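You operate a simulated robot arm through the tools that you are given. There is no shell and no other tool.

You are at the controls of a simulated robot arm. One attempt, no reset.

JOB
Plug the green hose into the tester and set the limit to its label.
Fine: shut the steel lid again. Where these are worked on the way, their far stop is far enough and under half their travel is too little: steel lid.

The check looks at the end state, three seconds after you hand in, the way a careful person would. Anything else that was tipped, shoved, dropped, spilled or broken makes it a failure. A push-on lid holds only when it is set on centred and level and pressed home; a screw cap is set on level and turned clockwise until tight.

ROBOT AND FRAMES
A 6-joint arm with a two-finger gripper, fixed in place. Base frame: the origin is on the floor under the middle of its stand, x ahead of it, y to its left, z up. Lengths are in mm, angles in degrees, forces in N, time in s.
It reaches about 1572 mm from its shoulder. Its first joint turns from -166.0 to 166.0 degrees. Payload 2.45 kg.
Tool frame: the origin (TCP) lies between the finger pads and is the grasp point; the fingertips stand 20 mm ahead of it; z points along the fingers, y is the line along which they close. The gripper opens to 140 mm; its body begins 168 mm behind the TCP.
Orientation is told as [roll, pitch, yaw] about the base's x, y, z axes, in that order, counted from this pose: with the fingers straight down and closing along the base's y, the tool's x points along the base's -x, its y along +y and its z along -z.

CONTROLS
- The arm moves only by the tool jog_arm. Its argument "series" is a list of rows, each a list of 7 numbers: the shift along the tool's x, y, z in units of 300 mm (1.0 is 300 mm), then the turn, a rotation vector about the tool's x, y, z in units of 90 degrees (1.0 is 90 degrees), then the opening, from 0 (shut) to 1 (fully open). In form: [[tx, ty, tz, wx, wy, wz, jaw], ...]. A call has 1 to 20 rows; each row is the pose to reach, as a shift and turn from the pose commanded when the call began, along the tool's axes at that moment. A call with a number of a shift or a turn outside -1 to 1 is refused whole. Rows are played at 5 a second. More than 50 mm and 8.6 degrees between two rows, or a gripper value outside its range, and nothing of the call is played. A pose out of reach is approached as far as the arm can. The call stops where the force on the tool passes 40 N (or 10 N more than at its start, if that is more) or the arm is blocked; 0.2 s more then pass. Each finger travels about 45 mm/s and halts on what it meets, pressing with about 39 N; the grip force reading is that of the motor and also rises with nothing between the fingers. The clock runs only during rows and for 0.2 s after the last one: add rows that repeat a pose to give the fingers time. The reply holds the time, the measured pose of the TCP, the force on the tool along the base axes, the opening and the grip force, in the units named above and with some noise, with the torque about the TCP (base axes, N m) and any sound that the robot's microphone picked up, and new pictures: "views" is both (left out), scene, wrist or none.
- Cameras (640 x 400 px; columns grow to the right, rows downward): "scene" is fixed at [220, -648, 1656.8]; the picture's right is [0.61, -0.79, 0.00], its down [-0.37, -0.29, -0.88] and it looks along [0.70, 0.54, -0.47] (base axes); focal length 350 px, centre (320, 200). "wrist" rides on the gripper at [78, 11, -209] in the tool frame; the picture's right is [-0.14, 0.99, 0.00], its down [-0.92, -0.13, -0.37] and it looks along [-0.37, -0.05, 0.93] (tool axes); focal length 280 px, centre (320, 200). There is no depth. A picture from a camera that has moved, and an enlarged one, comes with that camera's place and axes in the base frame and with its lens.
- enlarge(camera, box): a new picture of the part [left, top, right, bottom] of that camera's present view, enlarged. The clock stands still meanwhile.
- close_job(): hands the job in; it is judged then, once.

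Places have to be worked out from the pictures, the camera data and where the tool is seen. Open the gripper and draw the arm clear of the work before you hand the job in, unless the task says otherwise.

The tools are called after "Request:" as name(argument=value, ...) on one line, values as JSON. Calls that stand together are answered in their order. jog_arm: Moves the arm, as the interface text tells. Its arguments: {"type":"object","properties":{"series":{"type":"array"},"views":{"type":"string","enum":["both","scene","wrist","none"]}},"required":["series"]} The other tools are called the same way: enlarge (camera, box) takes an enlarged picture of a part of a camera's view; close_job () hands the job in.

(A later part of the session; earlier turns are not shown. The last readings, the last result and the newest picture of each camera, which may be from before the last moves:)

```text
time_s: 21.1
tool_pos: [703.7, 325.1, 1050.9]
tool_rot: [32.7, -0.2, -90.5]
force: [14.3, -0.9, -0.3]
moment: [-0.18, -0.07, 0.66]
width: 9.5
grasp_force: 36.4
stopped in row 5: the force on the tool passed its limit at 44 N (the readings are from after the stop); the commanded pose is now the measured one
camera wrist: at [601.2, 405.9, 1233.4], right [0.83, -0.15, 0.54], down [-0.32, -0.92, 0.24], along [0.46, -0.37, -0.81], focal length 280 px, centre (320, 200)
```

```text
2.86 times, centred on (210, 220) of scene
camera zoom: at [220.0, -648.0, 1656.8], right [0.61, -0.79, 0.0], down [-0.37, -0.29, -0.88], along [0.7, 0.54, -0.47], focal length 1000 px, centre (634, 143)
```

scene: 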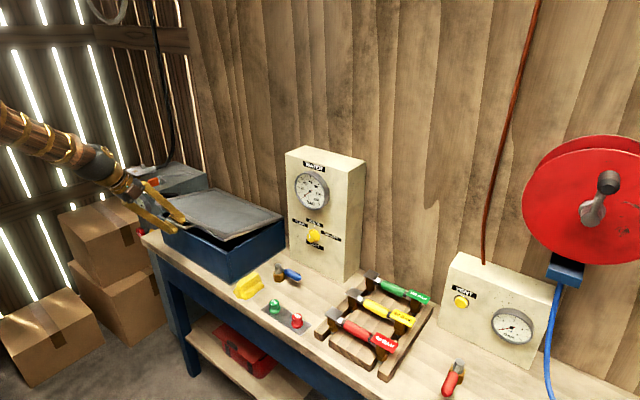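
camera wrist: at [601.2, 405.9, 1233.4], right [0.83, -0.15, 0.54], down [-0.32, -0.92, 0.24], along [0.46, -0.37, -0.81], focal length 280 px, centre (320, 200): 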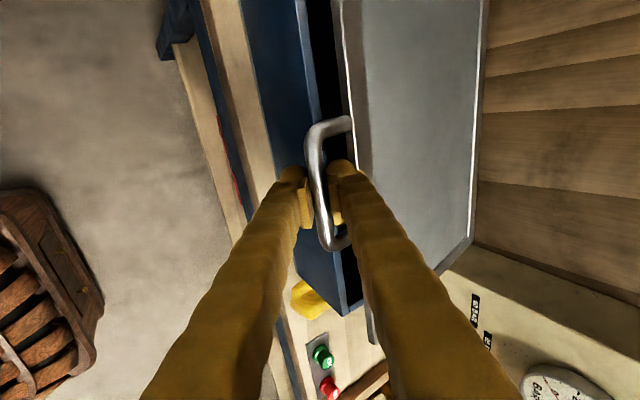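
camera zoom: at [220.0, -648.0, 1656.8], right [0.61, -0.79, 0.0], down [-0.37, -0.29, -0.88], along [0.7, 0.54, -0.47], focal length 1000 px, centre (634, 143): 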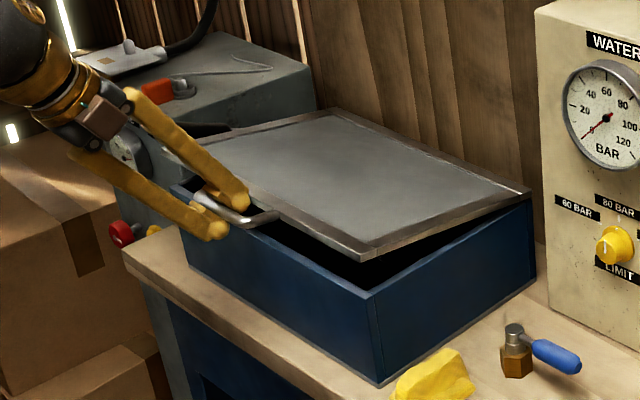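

The lid is hinged at the back and rises; the stop seems to come from moving too fast and drifting a bit off the arc (x force reversed). I continue slowly with more forward motion.

Request:
jog_arm(series=[[0, 0.016, -0.011, 0, 0, 0, 0], [0, 0.0303, -0.0228, 0, 0, 0, 0], [0, 0.044, -0.035, 0, 0, 0, 0], [0, 0.057, -0.047, 0, 0, 0, 0], [0, 0.0707, -0.0587, 0, 0, 0, 0], [0, 0.0843, -0.0703, 0, 0, 0, 0], [0, 0.0983, -0.0815, 0, 0, 0, 0], [0, 0.1123, -0.0927, 0, 0, 0, 0]], views="none")

```text
time_s: 22.9
tool_pos: [717.0, 325.8, 1091.5]
tool_rot: [32.7, -0.2, -90.7]
force: [-20.9, -12.6, 5.6]
moment: [-0.33, 0.02, 0.63]
width: 9.2
grasp_force: 36.7
```

Forces show the arc is right with a ~1.5 mm offset; I correct that and continue the arc from about 20° to 44° at a moderate pace.

Request:
jog_arm(series=[[0, 0.025, -0.023, 0, 0, 0, 0], [0, 0.0547, -0.0443, 0, 0, 0, 0], [0, 0.085, -0.064, 0, 0, 0, 0], [0, 0.1157, -0.0817, 0, 0, 0, 0], [0, 0.1473, -0.0988, 0, 0, 0, 0], [0, 0.1797, -0.1147, 0, 0, 0, 0], [0, 0.2125, -0.1295, 0, 0, 0, 0], [0, 0.2457, -0.143, 0, 0, 0, 0], [0, 0.2793, -0.1555, 0, 0, 0, 0], [0, 0.3133, -0.167, 0, 0, 0, 0], [0, 0.348, -0.177, 0, 0, 0, 0], [0, 0.3827, -0.186, 0, 0, 0, 0]], views="scene")

```text
time_s: 25.5
tool_pos: [781.5, 326.3, 1201.9]
tool_rot: [32.8, 0.0, -90.5]
force: [-21.1, 3.5, 17.8]
moment: [-0.38, 0.0, 0.54]
width: 8.8
grasp_force: 37.3
```

scene: 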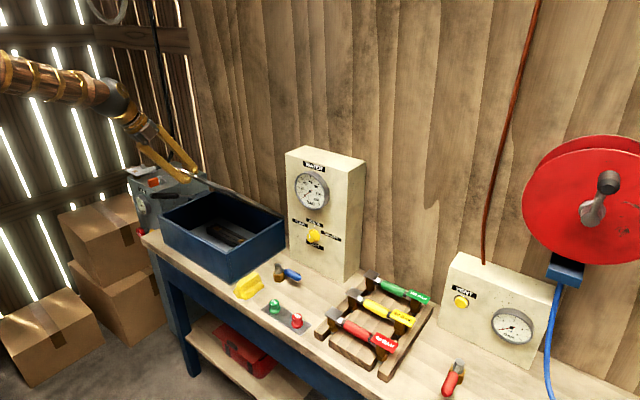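

The lid is ~40° open and the box's inside shows a dark fitting. Fitting the four points gives TCP-path centre (1030, 983), radius 333; I follow that arc up to ~70°.

Request:
jog_arm(series=[[0, 0.0477, -0.0177, 0, 0, 0, 0], [0, 0.0855, -0.0257, 0, 0, 0, 0], [0, 0.1237, -0.0327, 0, 0, 0, 0], [0, 0.162, -0.038, 0, 0, 0, 0], [0, 0.2007, -0.0423, 0, 0, 0, 0], [0, 0.239, -0.045, 0, 0, 0, 0], [0, 0.278, -0.0467, 0, 0, 0, 0], [0, 0.317, -0.0463, 0, 0, 0, 0], [0, 0.3553, -0.0453, 0, 0, 0, 0], [0, 0.394, -0.0428, 0, 0, 0, 0], [0, 0.432, -0.0393, 0, 0, 0, 0], [0, 0.4705, -0.0337, 0, 0, 0, 0], [0, 0.509, -0.0273, 0, 0, 0, 0], [0, 0.547, -0.019, 0, 0, 0, 0], [0, 0.5843, -0.01, 0, 0, 0, 0]], views="both")

```text
time_s: 28.7
tool_pos: [929.4, 325.2, 1296.3]
tool_rot: [32.7, -0.2, -90.6]
force: [7.7, 18.2, -31.3]
moment: [-0.27, 0.05, 0.62]
width: 10.0
grasp_force: 37.1
camera wrist: at [827.1, 405.1, 1480.2], right [0.83, -0.14, 0.54], down [-0.32, -0.92, 0.24], along [0.46, -0.37, -0.81], focal length 280 px, centre (320, 200)
```

scene: 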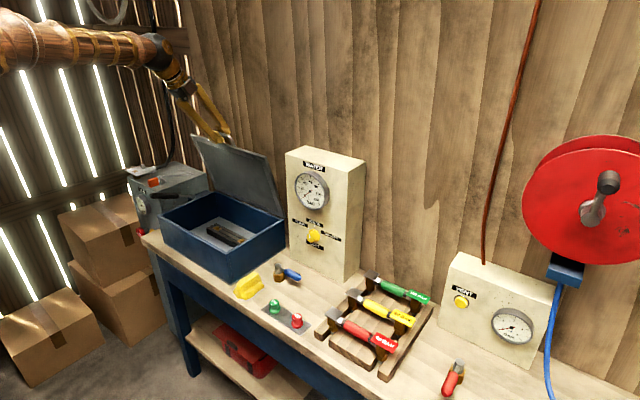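
wrist: 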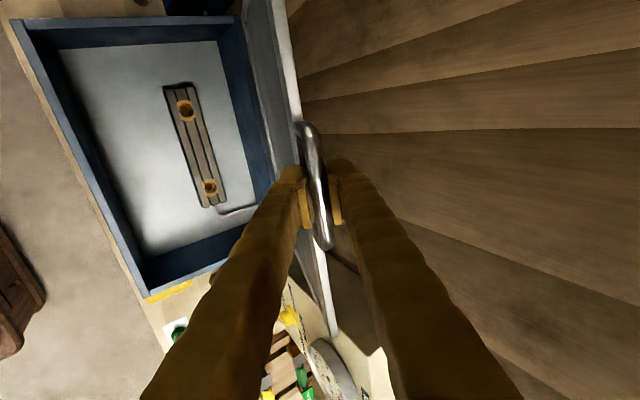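

Inside the open box is a manifold with two brass sockets along y — so the tester takes both plugs of the jumper hose. Refit of the arc (centre (1011.6, 991), r 313.5) and I continue opening to about 88°, watching for the far stop.

Request:
jog_arm(series=[[0, 0.0, 0.006, 0, 0, 0, 0], [0, 0.025, 0.016, 0, 0, 0, 0], [0, 0.0503, 0.0263, 0, 0, 0, 0], [0, 0.076, 0.0365, 0, 0, 0, 0], [0, 0.1013, 0.047, 0, 0, 0, 0], [0, 0.126, 0.0585, 0, 0, 0, 0], [0, 0.1507, 0.07, 0, 0, 0, 0], [0, 0.175, 0.083, 0, 0, 0, 0], [0, 0.199, 0.096, 0, 0, 0, 0], [0, 0.222, 0.11, 0, 0, 0, 0], [0, 0.2457, 0.1243, 0, 0, 0, 0]], views="both")

```text
time_s: 31.1
tool_pos: [1011.5, 323.9, 1307.7]
tool_rot: [32.8, -0.2, -90.6]
force: [-1.3, 13.9, -2.5]
moment: [-0.27, -0.01, 0.58]
width: 9.7
grasp_force: 36.9
camera wrist: at [909.3, 403.5, 1489.6], right [0.83, -0.14, 0.54], down [-0.32, -0.92, 0.24], along [0.46, -0.37, -0.81], focal length 280 px, centre (320, 200)
```

scene: 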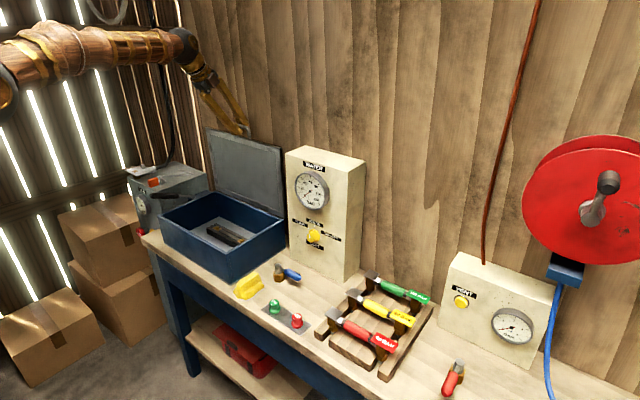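
wrist: 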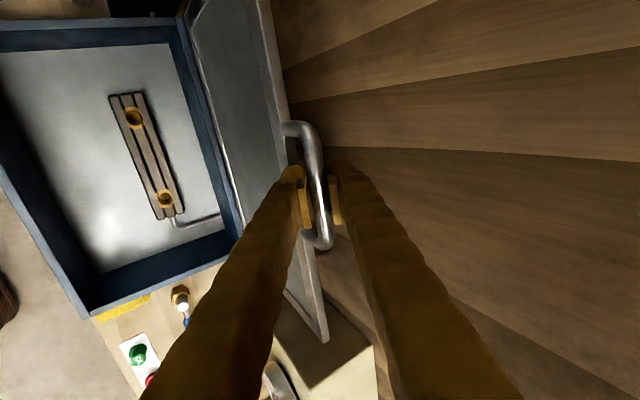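

Lid near vertical with low forces. I push it a few degrees past vertical to find the stop.

Request:
jog_arm(series=[[0, 0.0218, 0.017, 0, 0, 0, 0], [0, 0.0435, 0.034, 0, 0, 0, 0], [0, 0.065, 0.051, 0, 0, 0, 0], [0, 0.087, 0.069, 0, 0, 0, 0]], views="both")

```text
time_s: 32.1
tool_pos: [1043.8, 323.1, 1304.5]
tool_rot: [32.8, -0.1, -90.6]
force: [2.7, 8.3, 17.1]
moment: [-0.51, -0.02, 0.5]
width: 9.3
grasp_force: 36.9
camera wrist: at [941.3, 403.3, 1487.3], right [0.83, -0.15, 0.54], down [-0.32, -0.92, 0.24], along [0.46, -0.37, -0.81], focal length 280 px, centre (320, 200)
```

scene: 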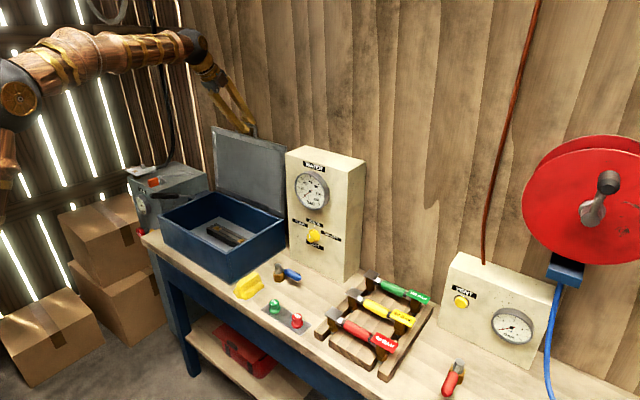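
wrist: 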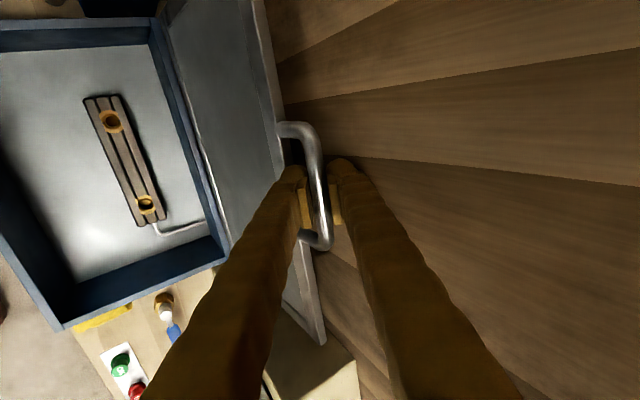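

The lid is past vertical. I open the jaws just slightly (wall is close behind) and back out along the tool axis.

Request:
jog_arm(series=[[0, 0, 0, 0, 0, 0, 0.1], [0, 0, 0, 0, 0, 0, 0.16], [0, 0, 0, 0, 0, 0, 0.16]], views="wrist")

```text
time_s: 32.9
tool_pos: [1043.3, 324.5, 1304.0]
tool_rot: [32.7, -0.1, -90.7]
force: [0.7, 0.4, 0.2]
moment: [-0.01, -0.02, -0.02]
width: 22.4
grasp_force: 0.1
camera wrist: at [941.6, 403.4, 1486.1], right [0.83, -0.15, 0.54], down [-0.32, -0.92, 0.24], along [0.46, -0.37, -0.81], focal length 280 px, centre (320, 200)
```

wrist: 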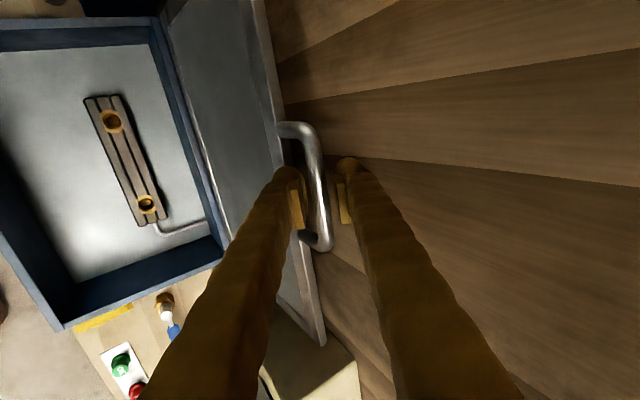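

Released cleanly (forces ~0) and the lid stays. I withdraw along the tool axis.

Request:
jog_arm(series=[[0, 0, -0.05, 0, 0, 0, 0.16], [0, 0, -0.1, 0, 0, 0, 0.16], [0, 0, -0.17, 0, 0, 0, 0.16], [0, 0, -0.3, 0, 0, 0, 0.3], [0, 0, -0.45, 0, 0, 0, 0.3]], views="both")

Request:
enlarge(camera="wrist", box=[60, 60, 260, 280])

Request:
enlarge(camera="scene", box=[150, 120, 300, 290])

```text
time_s: 34.1
tool_pos: [972.8, 327.4, 1416.9]
tool_rot: [32.8, -0.2, -90.6]
force: [-0.1, 0.6, -0.2]
moment: [-0.03, 0.01, -0.04]
width: 41.9
grasp_force: 0.0
camera wrist: at [870.2, 406.0, 1598.8], right [0.83, -0.14, 0.54], down [-0.32, -0.92, 0.24], along [0.46, -0.37, -0.81], focal length 280 px, centre (320, 200)
```

scene: 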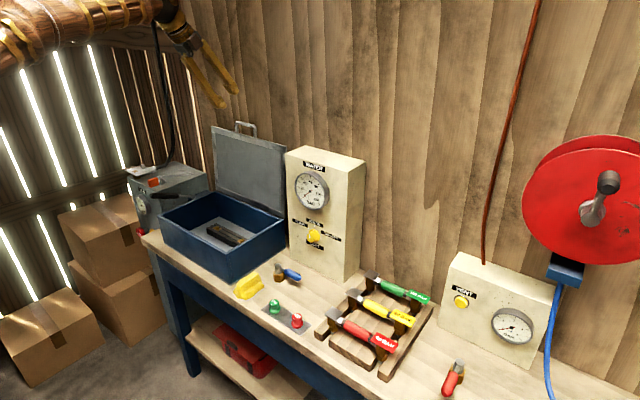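
wrist: 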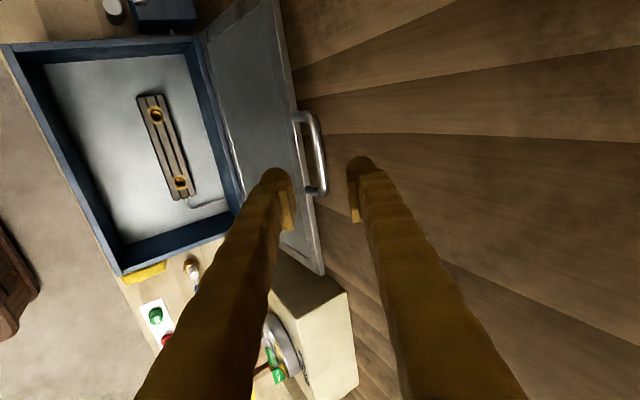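

```text
1.82 times, centred on (160, 170) of wrist
camera zoom: at [870.2, 406.0, 1598.8], right [0.83, -0.14, 0.54], down [-0.32, -0.92, 0.24], along [0.46, -0.37, -0.81], focal length 510 px, centre (611, 254)
```

zoom: 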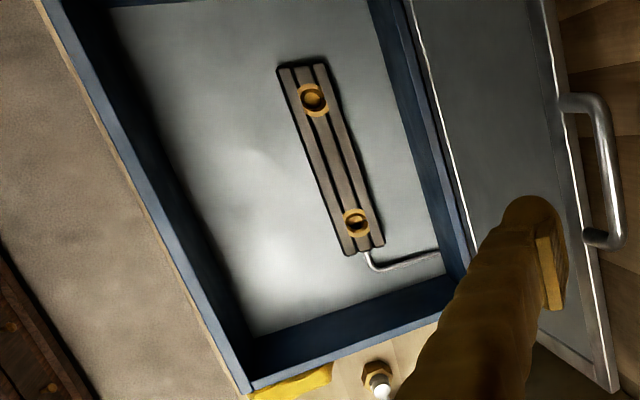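

```text
2.35 times, centred on (225, 205) of scene
camera zoom: at [220.0, -648.0, 1656.8], right [0.61, -0.79, 0.0], down [-0.37, -0.29, -0.88], along [0.7, 0.54, -0.47], focal length 823 px, centre (544, 188)
```

zoom: 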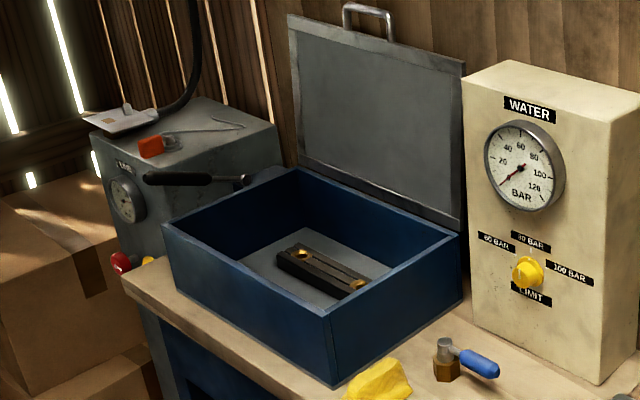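

Lid stays open by itself. The box contains a block with two brass sockets; I now straighten the tool and look straight down at them with jaws wide.

Request:
jog_arm(series=[[0.03, -0.109, 0.073, 0.061, 0, 0, 0.5], [0.059, -0.217, 0.147, 0.121, 0, 0, 0.7], [0.089, -0.326, 0.22, 0.182, 0, 0, 0.8], [0.118, -0.435, 0.293, 0.243, 0, 0, 0.9], [0.148, -0.543, 0.367, 0.303, 0, 0, 1], [0.177, -0.652, 0.44, 0.364, 0, 0, 1], [0.177, -0.652, 0.44, 0.364, 0, 0, 1]], views="wrist")

Request:
enlarge(camera="wrist", box=[240, 100, 410, 300])

```text
time_s: 35.7
tool_pos: [876.5, 378.4, 1199.5]
tool_rot: [-0.1, -0.2, -90.7]
force: [1.1, 0.3, 0.0]
moment: [0.01, 0.01, 0.03]
width: 139.9
grasp_force: 0.1
camera wrist: at [889.1, 456.6, 1410.1], right [0.99, -0.15, 0.0], down [-0.14, -0.92, 0.37], along [-0.06, -0.37, -0.93], focal length 280 px, centre (320, 200)
```

wrist: 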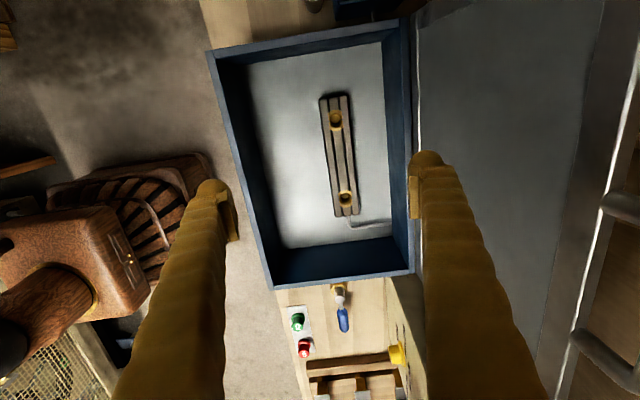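

```text
2.00 times, centred on (325, 200) of wrist
camera zoom: at [889.1, 456.6, 1410.1], right [0.99, -0.15, 0.0], down [-0.14, -0.92, 0.37], along [-0.06, -0.37, -0.93], focal length 561 px, centre (310, 200)
```

zoom: 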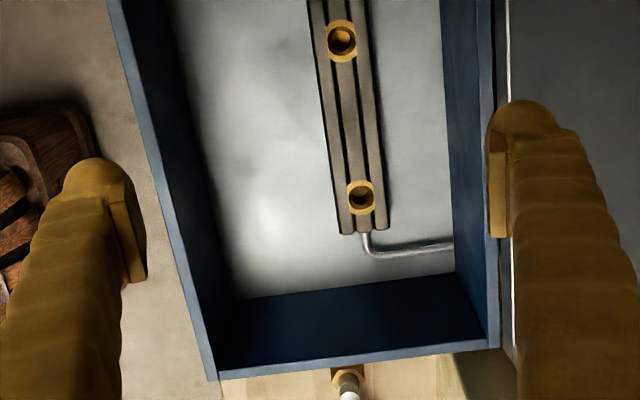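

I enlarge each socket strongly to see shape, keying and labels.

Request:
enlarge(camera="wrist", box=[310, 85, 370, 145])

Request:
enlarge(camera="wrist", box=[315, 170, 375, 230])

Request:
enlarge(camera="scene", box=[200, 215, 260, 255])

Request:
enlarge(camera="scene", box=[360, 265, 440, 315])

Request:
enlarge(camera="scene", box=[320, 290, 430, 370])

Request:
enlarge(camera="scene", box=[290, 215, 350, 255])

```text
6.67 times, centred on (340, 115) of wrist
camera zoom: at [889.1, 456.6, 1410.1], right [0.99, -0.15, 0.0], down [-0.14, -0.92, 0.37], along [-0.06, -0.37, -0.93], focal length 1869 px, centre (187, 767)
```

zoom: 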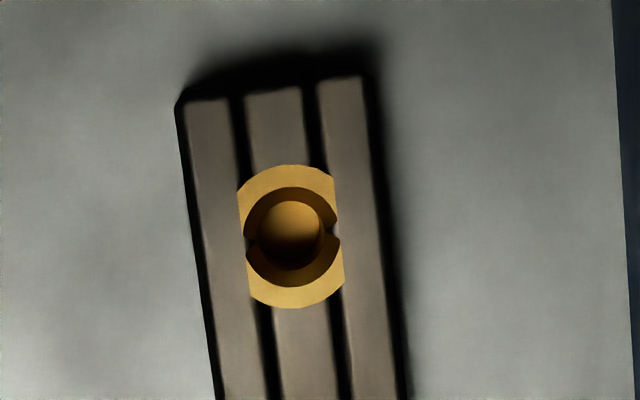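

```text
6.67 times, centred on (345, 200) of wrist
camera zoom: at [889.1, 456.6, 1410.1], right [0.99, -0.15, 0.0], down [-0.14, -0.92, 0.37], along [-0.06, -0.37, -0.93], focal length 1869 px, centre (153, 200)
```

zoom: 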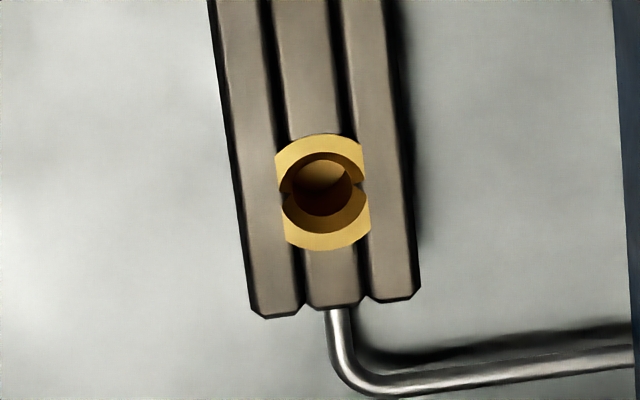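

```text
10.00 times, centred on (230, 235) of scene
camera zoom: at [220.0, -648.0, 1656.8], right [0.61, -0.79, 0.0], down [-0.37, -0.29, -0.88], along [0.7, 0.54, -0.47], focal length 3499 px, centre (1220, -150)
```

zoom: 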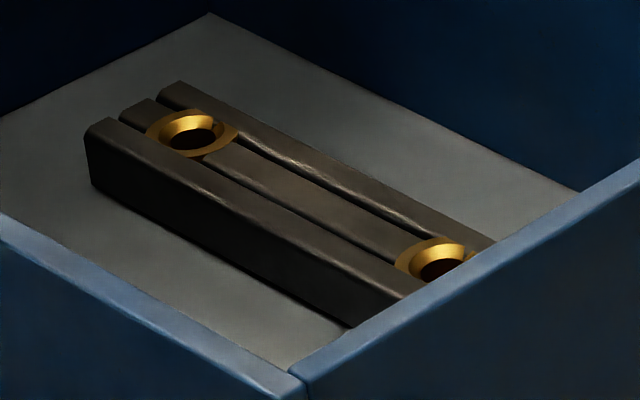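

```text
8.00 times, centred on (400, 290) of scene
camera zoom: at [220.0, -648.0, 1656.8], right [0.61, -0.79, 0.0], down [-0.37, -0.29, -0.88], along [0.7, 0.54, -0.47], focal length 2800 px, centre (-320, -520)
```

zoom: 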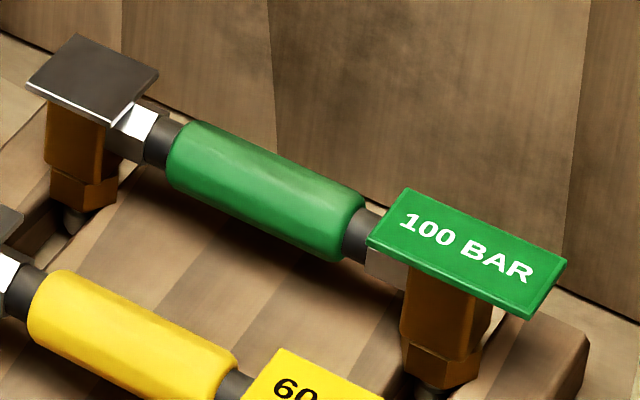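

```text
5.00 times, centred on (375, 330) of scene
camera zoom: at [220.0, -648.0, 1656.8], right [0.61, -0.79, 0.0], down [-0.37, -0.29, -0.88], along [0.7, 0.54, -0.47], focal length 1750 px, centre (45, -450)
```

zoom: 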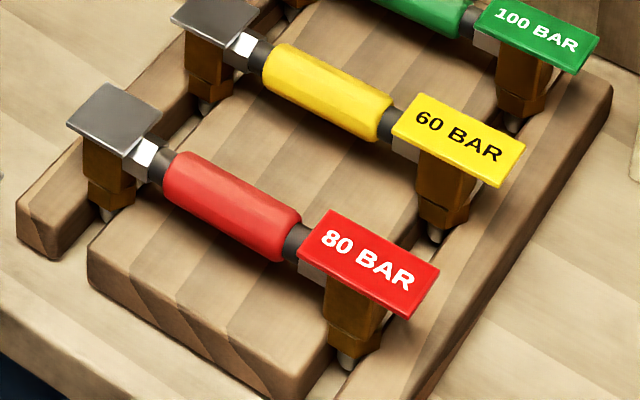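

```text
10.00 times, centred on (320, 235) of scene
camera zoom: at [220.0, -648.0, 1656.8], right [0.61, -0.79, 0.0], down [-0.37, -0.29, -0.88], along [0.7, 0.54, -0.47], focal length 3499 px, centre (320, -150)
```

zoom: 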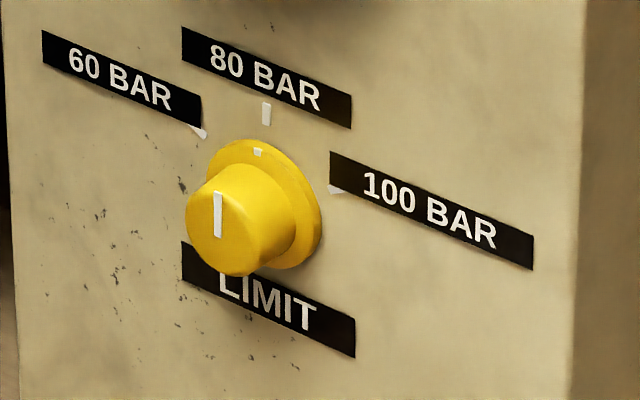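

Both sockets are the same size, at about x≈906, y≈399 and y≈249 (≈150 apart) on the block top. The green jumper has two vertical brass plugs under its plates; the knob presently points to 80 BAR and must go clockwise to 100. I now raise and travel to the rack, staying above the WATER box.

Request:
jog_arm(series=[[0, -0.03, -0.15, 0, 0, 0, 0.7], [0, -0.06, -0.3, 0, 0, 0, 0.5], [0, -0.09, -0.42, 0, 0, 0, 0.5], [0, -0.1, -0.52, 0, 0, 0, 0.5], [-0.15, -0.1, -0.55, 0, 0, 0, 0.5], [-0.3, -0.1, -0.55, 0, 0, 0, 0.5], [-0.45, -0.1, -0.55, 0, 0, 0, 0.5], [-0.6, -0.1, -0.55, 0, 0, 0, 0.5], [-0.75, -0.1, -0.55, 0, 0, 0, 0.5], [-0.9, -0.1, -0.55, 0, 0, 0, 0.5], [-1.0, -0.1, -0.55, 0, 0, 0, 0.5]], views="none")

Request:
jog_arm(series=[[-0.15, 0, 0, 0, 0, 0, 0.5], [-0.3, 0, 0, 0, 0, 0, 0.5], [-0.45, 0, 0, 0, 0, 0, 0.5], [-0.6, 0, 0, 0, 0, 0, 0.5], [-0.75, 0, 0, 0, 0, 0, 0.5], [-0.9, 0, 0, 0, 0, 0, 0.5], [-1.0, 0, 0, 0, 0, 0, 0.5]], views="both")

```text
time_s: 38.1
tool_pos: [844.5, 79.4, 1366.9]
tool_rot: [0.0, 0.0, -90.7]
force: [0.2, 0.4, 0.1]
moment: [0.01, -0.03, -0.06]
width: 70.1
grasp_force: 0.0
```

```text
time_s: 39.7
tool_pos: [841.7, -218.5, 1366.9]
tool_rot: [0.0, -0.1, -90.5]
force: [-0.2, 0.0, 0.5]
moment: [0.0, -0.02, 0.02]
width: 70.0
grasp_force: 0.1
camera wrist: at [853.0, -141.0, 1577.2], right [0.99, -0.15, 0.0], down [-0.14, -0.92, 0.37], along [-0.05, -0.37, -0.93], focal length 280 px, centre (320, 200)
```

scene: 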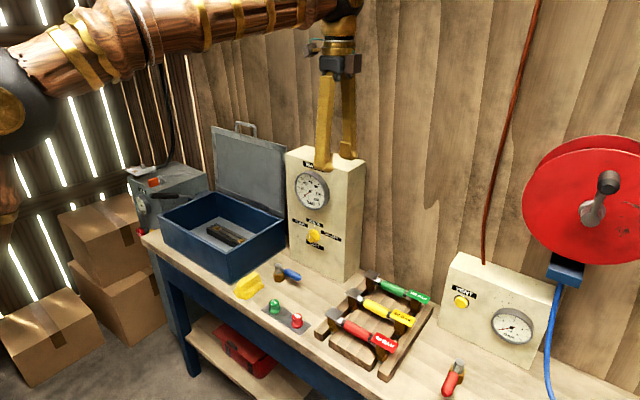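
wrist: 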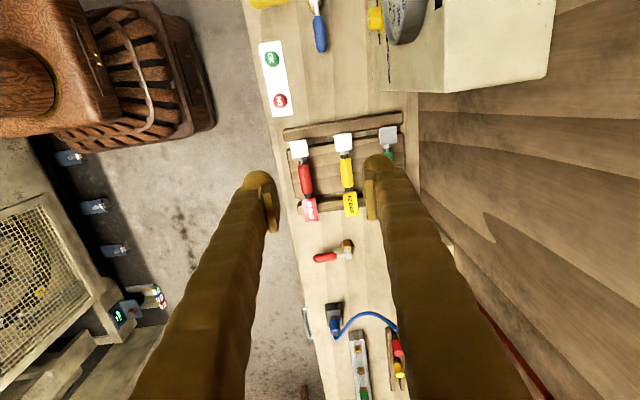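

The rack is visible. I move closer above the green hose, at x≈980, to measure it.

Request:
jog_arm(series=[[0, 0.1, 0.05, 0, 0, 0, 0.5], [0, 0.2, 0.12, 0, 0, 0, 0.5], [0, 0.3, 0.22, 0, 0, 0, 0.5], [0, 0.38, 0.34, 0, 0, 0, 0.5], [0, 0.46, 0.457, 0, 0, 0, 0.5], [0, 0.46, 0.457, 0, 0, 0, 0.5]], views="wrist")

Request:
enlarge(camera="wrist", box=[230, 60, 410, 300])

```text
time_s: 41.1
tool_pos: [977.9, -222.9, 1230.5]
tool_rot: [0.0, -0.1, -90.6]
force: [-0.3, 0.5, -0.7]
moment: [0.03, -0.03, 0.03]
width: 70.1
grasp_force: 0.1
camera wrist: at [991.3, -144.2, 1440.7], right [0.99, -0.15, 0.0], down [-0.14, -0.92, 0.37], along [-0.05, -0.37, -0.93], focal length 280 px, centre (320, 200)
```

wrist: 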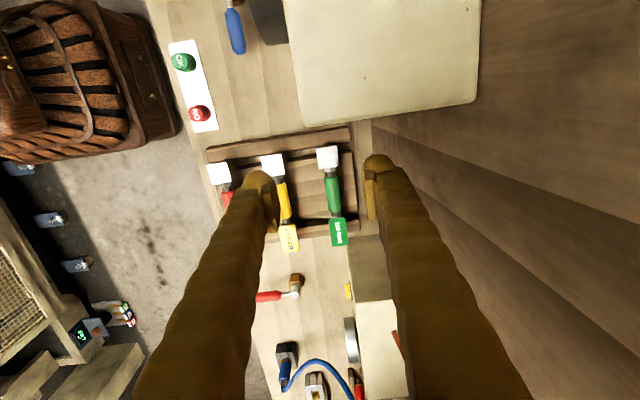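

```text
1.67 times, centred on (320, 180) of wrist
camera zoom: at [991.3, -144.2, 1440.7], right [0.99, -0.15, 0.0], down [-0.14, -0.92, 0.37], along [-0.05, -0.37, -0.93], focal length 467 px, centre (320, 233)
```

zoom: 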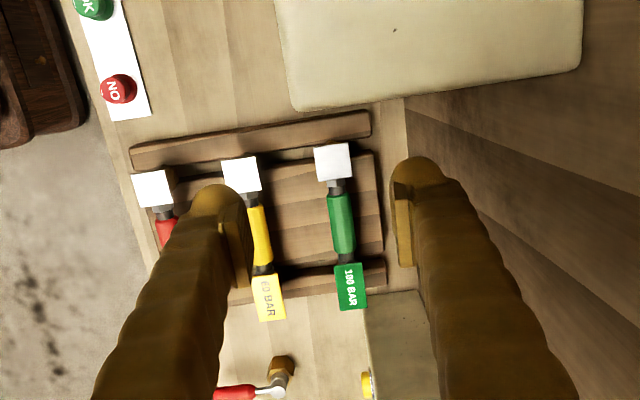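

I enlarge the green hose in the wrist view for precise positions.

Request:
enlarge(camera="wrist", box=[295, 135, 375, 255])

Request:
enlarge(camera="scene", box=[355, 260, 445, 320])

```text
3.33 times, centred on (335, 195) of wrist
camera zoom: at [991.3, -144.2, 1440.7], right [0.99, -0.15, 0.0], down [-0.14, -0.92, 0.37], along [-0.05, -0.37, -0.93], focal length 935 px, centre (270, 217)
```

zoom: 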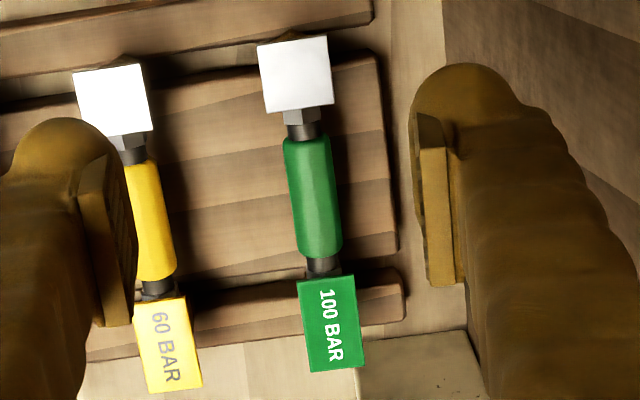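

```text
6.67 times, centred on (400, 290) of scene
camera zoom: at [220.0, -648.0, 1656.8], right [0.61, -0.79, 0.0], down [-0.37, -0.29, -0.88], along [0.7, 0.54, -0.47], focal length 2333 px, centre (-213, -400)
```

zoom: 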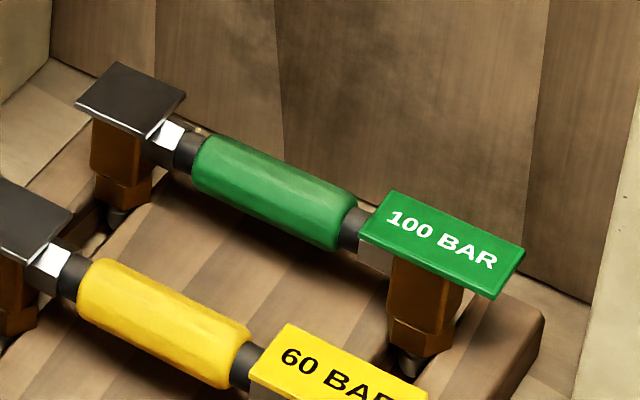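

I place the green hose axis at x≈987, y from −260 (grey-plate plug) to −412 (label plug), handle centre ≈ (987, −337), axis z≈929, plate tops ≈945. I descend to z≈1050 above the handle, correcting the 0.6° yaw.

Request:
jog_arm(series=[[-0.08, 0.007, 0.12, 0, 0, -0.002, 0.43], [-0.16, 0.014, 0.24, 0, 0, -0.003, 0.43], [-0.24, 0.021, 0.36, 0, 0, -0.005, 0.43], [-0.32, 0.028, 0.48, 0, 0, -0.006, 0.43], [-0.38, 0.035, 0.6, 0, 0, -0.0067, 0.43], [-0.38, 0.035, 0.6, 0, 0, -0.0067, 0.43]], views="both")

Request:
enlarge(camera="wrist", box=[240, 80, 400, 320])

```text
time_s: 42.5
tool_pos: [988.2, -339.8, 1048.3]
tool_rot: [0.1, -0.2, -90.1]
force: [0.6, 0.0, 0.6]
moment: [0.01, 0.01, -0.02]
width: 59.9
grasp_force: 0.0
camera wrist: at [1000.8, -261.0, 1259.1], right [0.99, -0.14, 0.0], down [-0.13, -0.92, 0.37], along [-0.05, -0.37, -0.93], focal length 280 px, centre (320, 200)
```

scene: 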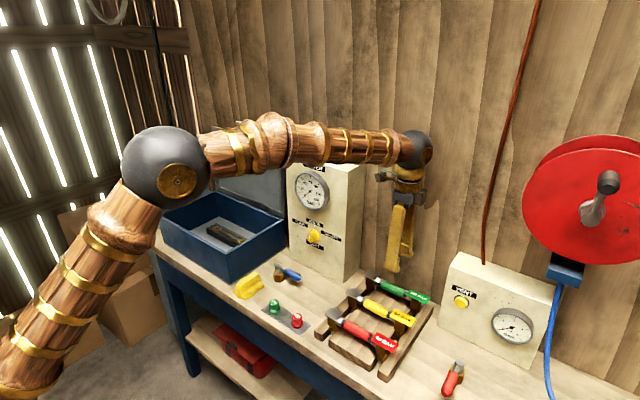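
wrist: 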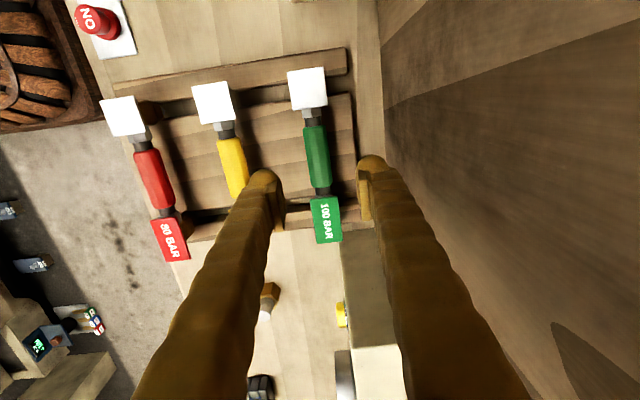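

```text
1.67 times, centred on (320, 200) of wrist
camera zoom: at [1000.8, -261.0, 1259.1], right [0.99, -0.14, 0.0], down [-0.13, -0.92, 0.37], along [-0.05, -0.37, -0.93], focal length 467 px, centre (320, 200)
```

zoom: 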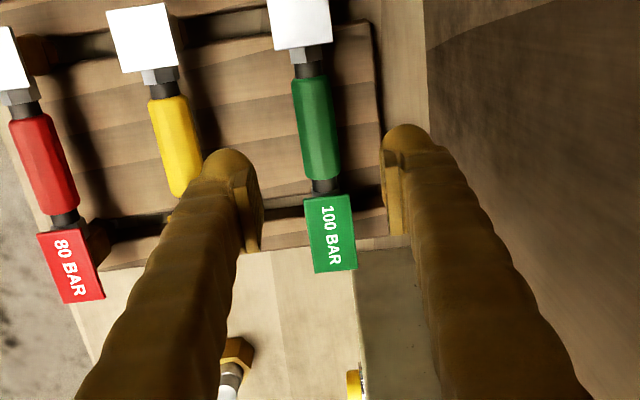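

Second view puts the handle's top surface near z≈944 and its centre at (987.7, −335). I lower the open jaws around it to TCP z≈936.

Request:
jog_arm(series=[[0.012, 0, 0.1, 0, 0, 0, 0.43], [0.012, 0, 0.2, 0, 0, 0, 0.43], [0.012, 0, 0.29, 0, 0, 0, 0.43], [0.012, 0, 0.34, 0, 0, 0, 0.43], [0.012, 0, 0.373, 0, 0, 0, 0.43], [0.012, 0, 0.373, 0, 0, 0, 0.43]], views="both")

Request:
enlarge(camera="scene", box=[340, 230, 460, 330])

Request:
enlarge(camera="wrist", box=[240, 80, 400, 320])

```text
time_s: 43.9
tool_pos: [990.5, -335.0, 937.3]
tool_rot: [0.0, -0.1, -90.0]
force: [0.2, 0.7, 0.2]
moment: [0.02, 0.01, 0.04]
width: 60.2
grasp_force: 0.1
camera wrist: at [1001.1, -256.3, 1147.5], right [0.99, -0.14, 0.0], down [-0.13, -0.92, 0.37], along [-0.05, -0.37, -0.93], focal length 280 px, centre (320, 200)
```

scene: 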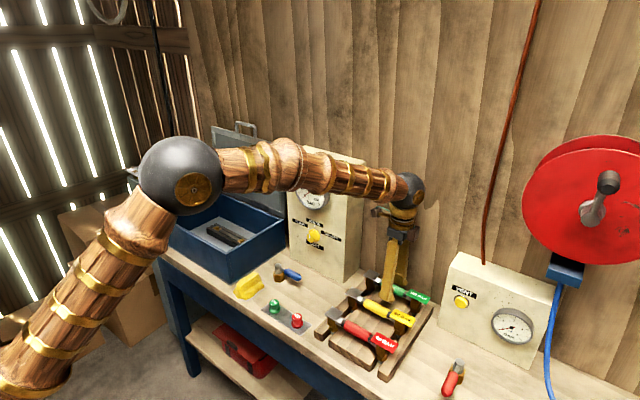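
wrist: 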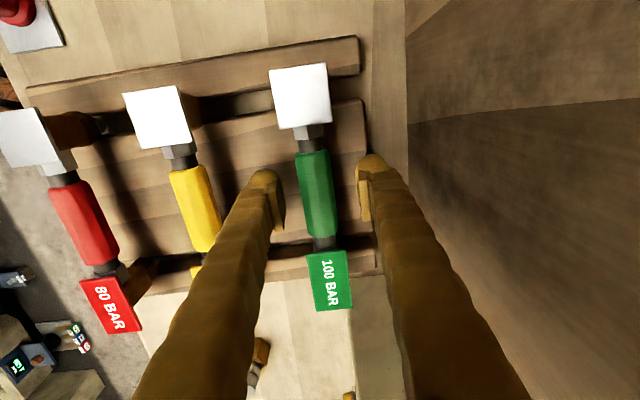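

```text
4.00 times, centred on (400, 280) of scene
camera zoom: at [220.0, -648.0, 1656.8], right [0.61, -0.79, 0.0], down [-0.37, -0.29, -0.88], along [0.7, 0.54, -0.47], focal length 1400 px, centre (0, -120)
```

zoom: 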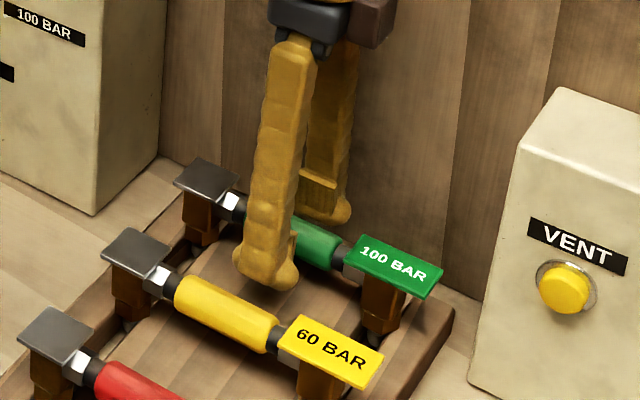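

```text
1.67 times, centred on (320, 200) of wrist
camera zoom: at [1001.1, -256.3, 1147.5], right [0.99, -0.14, 0.0], down [-0.13, -0.92, 0.37], along [-0.05, -0.37, -0.93], focal length 467 px, centre (320, 200)
```

zoom: 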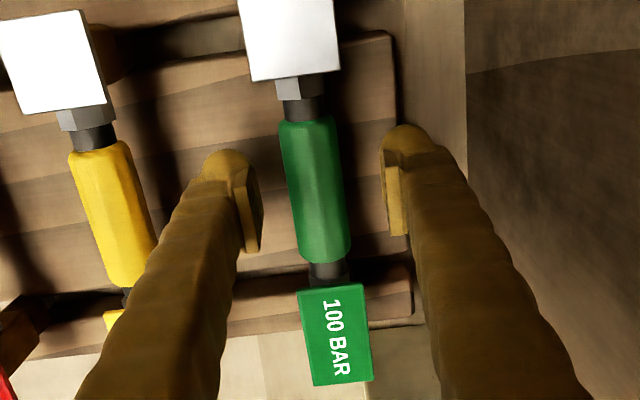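

The handle sits centred between the jaws at TCP depth, ~2.5 mm toward −x. I shift by that and close the jaws.

Request:
jog_arm(series=[[0, -0.0083, 0, 0, 0, 0, 0.43], [0, -0.0083, 0, 0, 0, 0, 0.3], [0, -0.0083, 0, 0, 0, 0, 0.15], [0, -0.0083, 0, 0, 0, 0, 0.05], [0, -0.0083, 0, 0, 0, 0, 0.0], [0, -0.0083, 0, 0, 0, 0, 0.0], [0, -0.0083, 0, 0, 0, 0, 0.0]], views="both")

```text
time_s: 45.5
tool_pos: [986.5, -336.1, 937.8]
tool_rot: [0.0, -0.1, -90.0]
force: [13.5, -2.1, 0.0]
moment: [-0.02, -0.13, 0.0]
width: 26.0
grasp_force: 38.8
camera wrist: at [998.9, -256.7, 1147.7], right [0.99, -0.14, 0.0], down [-0.13, -0.92, 0.37], along [-0.05, -0.37, -0.93], focal length 280 px, centre (320, 200)
```

scene: 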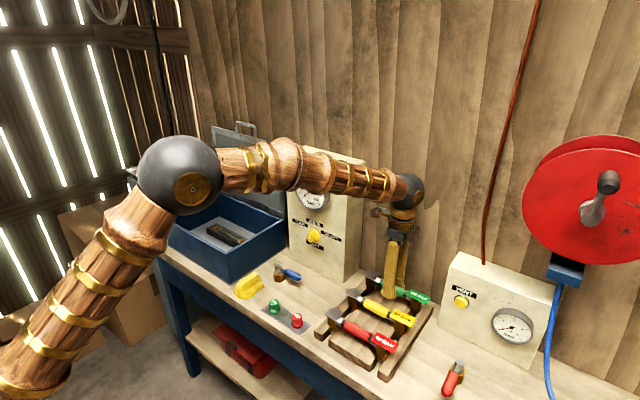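
wrist: 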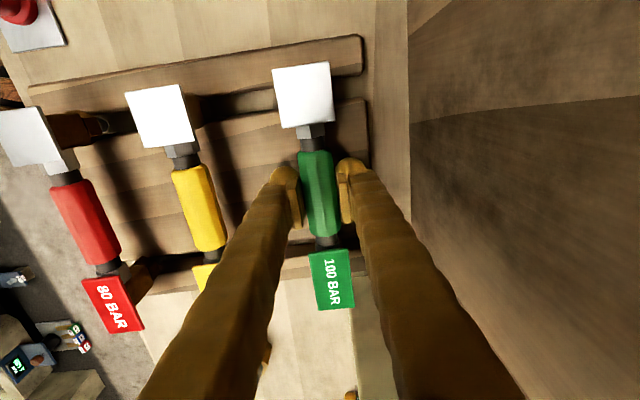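

Gripped (26 mm, 38.8 N). I lift straight up slowly, easing the small side load.

Request:
jog_arm(series=[[0, 0.003, -0.017, 0, 0, 0, 0], [0, 0.004, -0.04, 0, 0, 0, 0], [0, 0.004, -0.08, 0, 0, 0, 0], [0, 0.004, -0.13, 0, 0, 0, 0], [0, 0.004, -0.2, 0, 0, 0, 0], [0, 0.004, -0.3, 0, 0, 0, 0], [0, 0.004, -0.42, 0, 0, 0, 0], [0, 0.004, -0.54, 0, 0, 0, 0]], views="both")

Request:
enlarge(camera="scene", box=[330, 180, 460, 280])

Request:
enlarge(camera="wrist", box=[240, 40, 400, 340])

```text
time_s: 47.3
tool_pos: [988.7, -334.8, 1099.6]
tool_rot: [-0.1, -0.2, -90.0]
force: [-0.2, -0.1, -3.9]
moment: [0.01, 0.03, 0.0]
width: 26.0
grasp_force: 39.2
camera wrist: at [999.7, -256.8, 1309.7], right [0.99, -0.14, 0.0], down [-0.13, -0.92, 0.37], along [-0.05, -0.37, -0.93], focal length 280 px, centre (320, 200)
```

scene: 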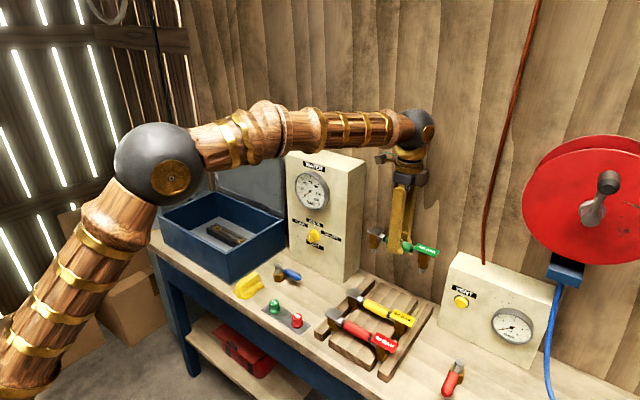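
wrist: 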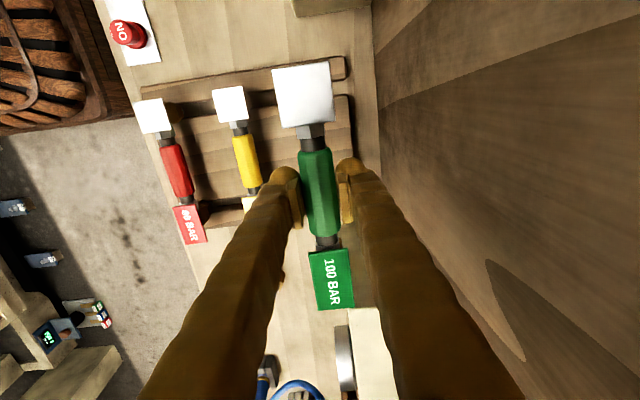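

```text
4.00 times, centred on (395, 230) of scene
camera zoom: at [220.0, -648.0, 1656.8], right [0.61, -0.79, 0.0], down [-0.37, -0.29, -0.88], along [0.7, 0.54, -0.47], focal length 1400 px, centre (20, 80)
```

zoom: 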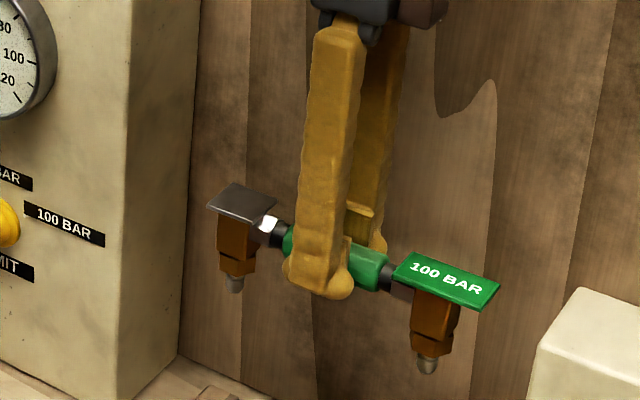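

```text
1.33 times, centred on (320, 190) of wrist
camera zoom: at [999.7, -256.8, 1309.7], right [0.99, -0.14, 0.0], down [-0.13, -0.92, 0.37], along [-0.05, -0.37, -0.93], focal length 374 px, centre (320, 213)
```

zoom: 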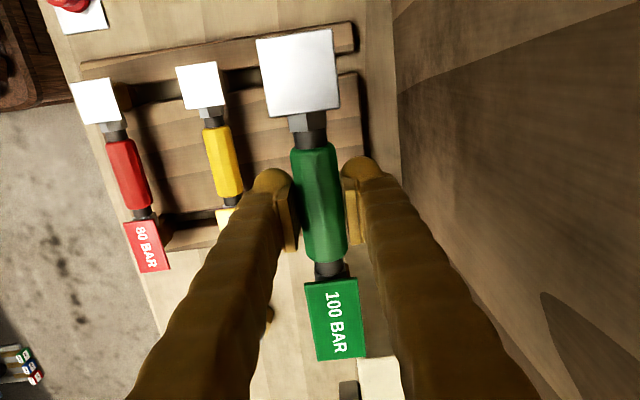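

The hose hangs level, plug tips ≈71 mm below the TCP, plugs at about ±74 mm from the TCP along y. I carry it back away from the wall (x≈800) and then left toward the box at z≈1130.

Request:
jog_arm(series=[[0, -0.1, -0.05, 0, 0, 0, 0], [0, -0.22, -0.1, 0, 0, 0, 0], [0, -0.35, -0.1, 0, 0, 0, 0], [0, -0.48, -0.1, 0, 0, 0, 0], [0, -0.6, -0.1, 0, 0, 0, 0], [0.1, -0.63, -0.1, 0, 0, 0, 0], [0.25, -0.63, -0.1, 0, 0, 0, 0], [0.4, -0.63, -0.1, 0, 0, 0, 0], [0.55, -0.63, -0.1, 0, 0, 0, 0], [0.7, -0.63, -0.1, 0, 0, 0, 0], [0.85, -0.63, -0.1, 0, 0, 0, 0], [1.0, -0.63, -0.1, 0, 0, 0, 0]], views="scene")

Request:
jog_arm(series=[[0.13, 0, 0, 0, 0, 0, 0], [0.27, 0, 0, 0, 0, 0, 0], [0.42, 0, 0, 0, 0, 0, 0], [0.57, 0, 0, 0, 0, 0, 0], [0.72, 0, 0, 0, 0, 0, 0], [0.87, 0, 0, 0, 0, 0, 0], [1.0, 0, 0, 0, 0, 0, 0]], views="both")

```text
time_s: 49.9
tool_pos: [798.7, -32.9, 1130.1]
tool_rot: [0.0, -0.2, -89.9]
force: [0.7, 1.1, -2.0]
moment: [-0.01, 0.0, 0.01]
width: 25.7
grasp_force: 38.6
```

scene: 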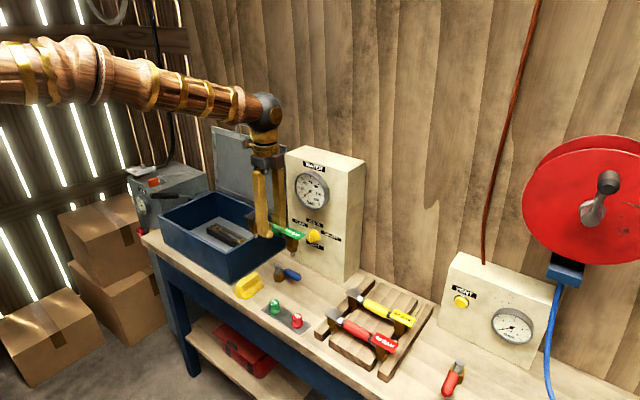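

```text
time_s: 51.5
tool_pos: [799.4, 268.6, 1129.7]
tool_rot: [0.0, -0.1, -90.0]
force: [-0.3, 0.8, -3.0]
moment: [-0.03, -0.01, 0.02]
width: 25.8
grasp_force: 38.9
camera wrist: at [811.5, 347.0, 1338.8], right [0.99, -0.14, 0.0], down [-0.13, -0.92, 0.37], along [-0.05, -0.37, -0.93], focal length 280 px, centre (320, 200)
```

scene: 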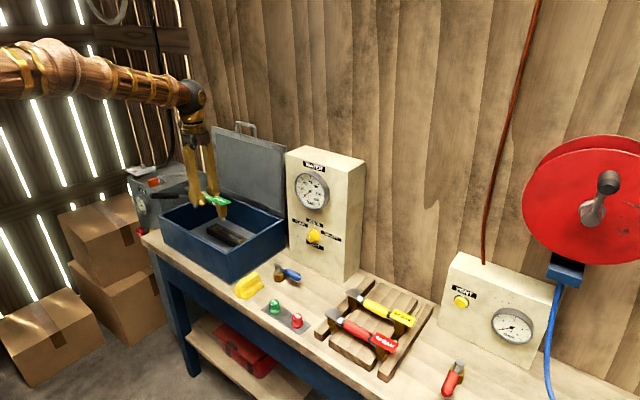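
wrist: 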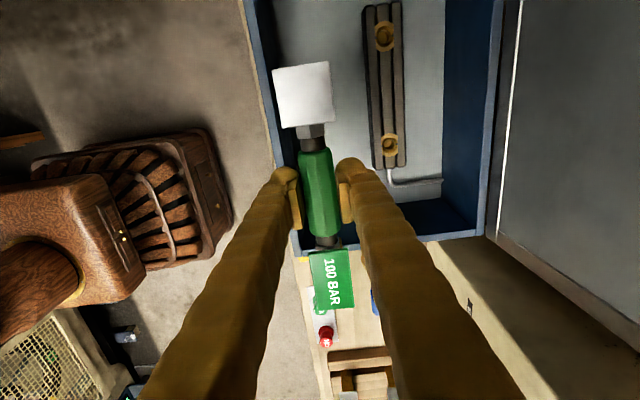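

Both sockets are visible beside the hose now. I enlarge them to refine their position relative to the tool.

Request:
enlarge(camera="wrist", box=[360, 10, 410, 60])

Request:
enlarge(camera="wrist", box=[365, 120, 415, 170])

Request:
enlarge(camera="wrist", box=[260, 50, 360, 320])

Request:
enlarge(camera="scene", box=[170, 170, 260, 260])

```text
8.00 times, centred on (385, 35) of wrist
camera zoom: at [811.5, 347.0, 1338.8], right [0.99, -0.14, 0.0], down [-0.13, -0.92, 0.37], along [-0.05, -0.37, -0.93], focal length 2243 px, centre (-200, 1520)
```

zoom: 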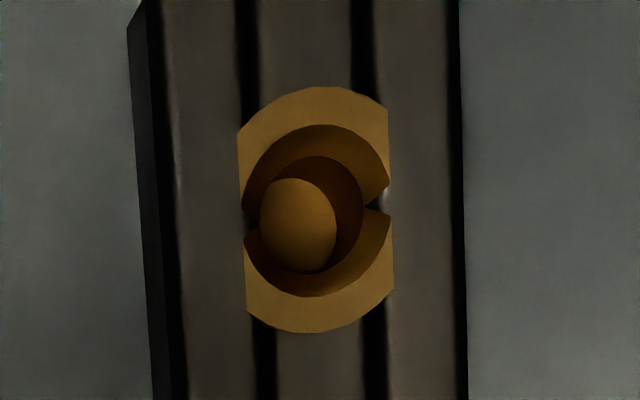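

```text
8.00 times, centred on (390, 145) of wrist
camera zoom: at [811.5, 347.0, 1338.8], right [0.99, -0.14, 0.0], down [-0.13, -0.92, 0.37], along [-0.05, -0.37, -0.93], focal length 2243 px, centre (-240, 640)
```

zoom: 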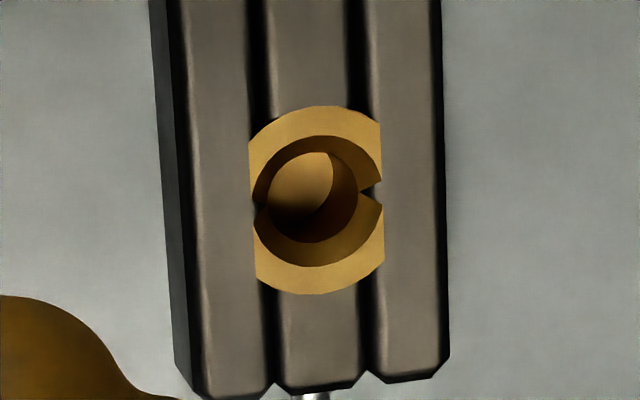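

```text
1.48 times, centred on (310, 185) of wrist
camera zoom: at [811.5, 347.0, 1338.8], right [0.99, -0.14, 0.0], down [-0.13, -0.92, 0.37], along [-0.05, -0.37, -0.93], focal length 415 px, centre (335, 222)
```

zoom: 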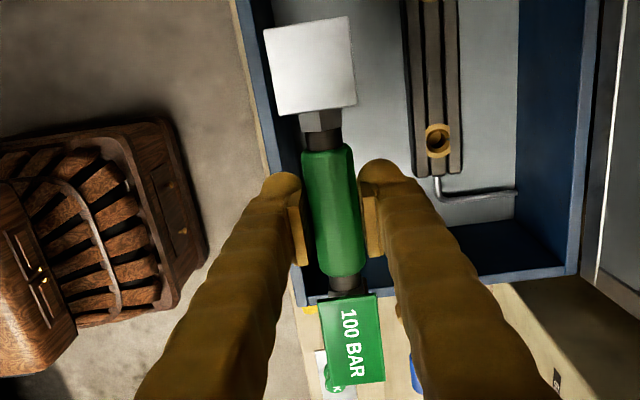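

```text
4.44 times, centred on (215, 215) of scene
camera zoom: at [220.0, -648.0, 1656.8], right [0.61, -0.79, 0.0], down [-0.37, -0.29, -0.88], along [0.7, 0.54, -0.47], focal length 1555 px, centre (787, 133)
```

zoom: 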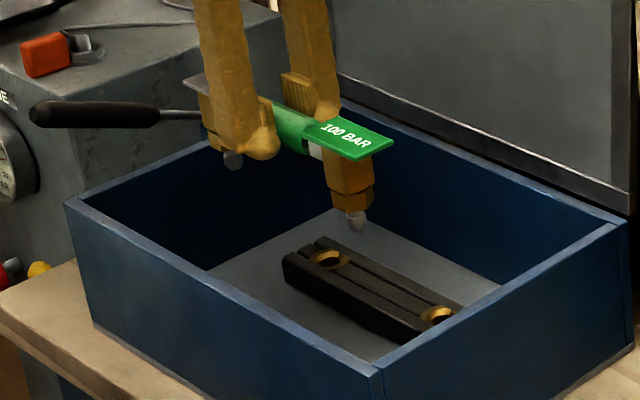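

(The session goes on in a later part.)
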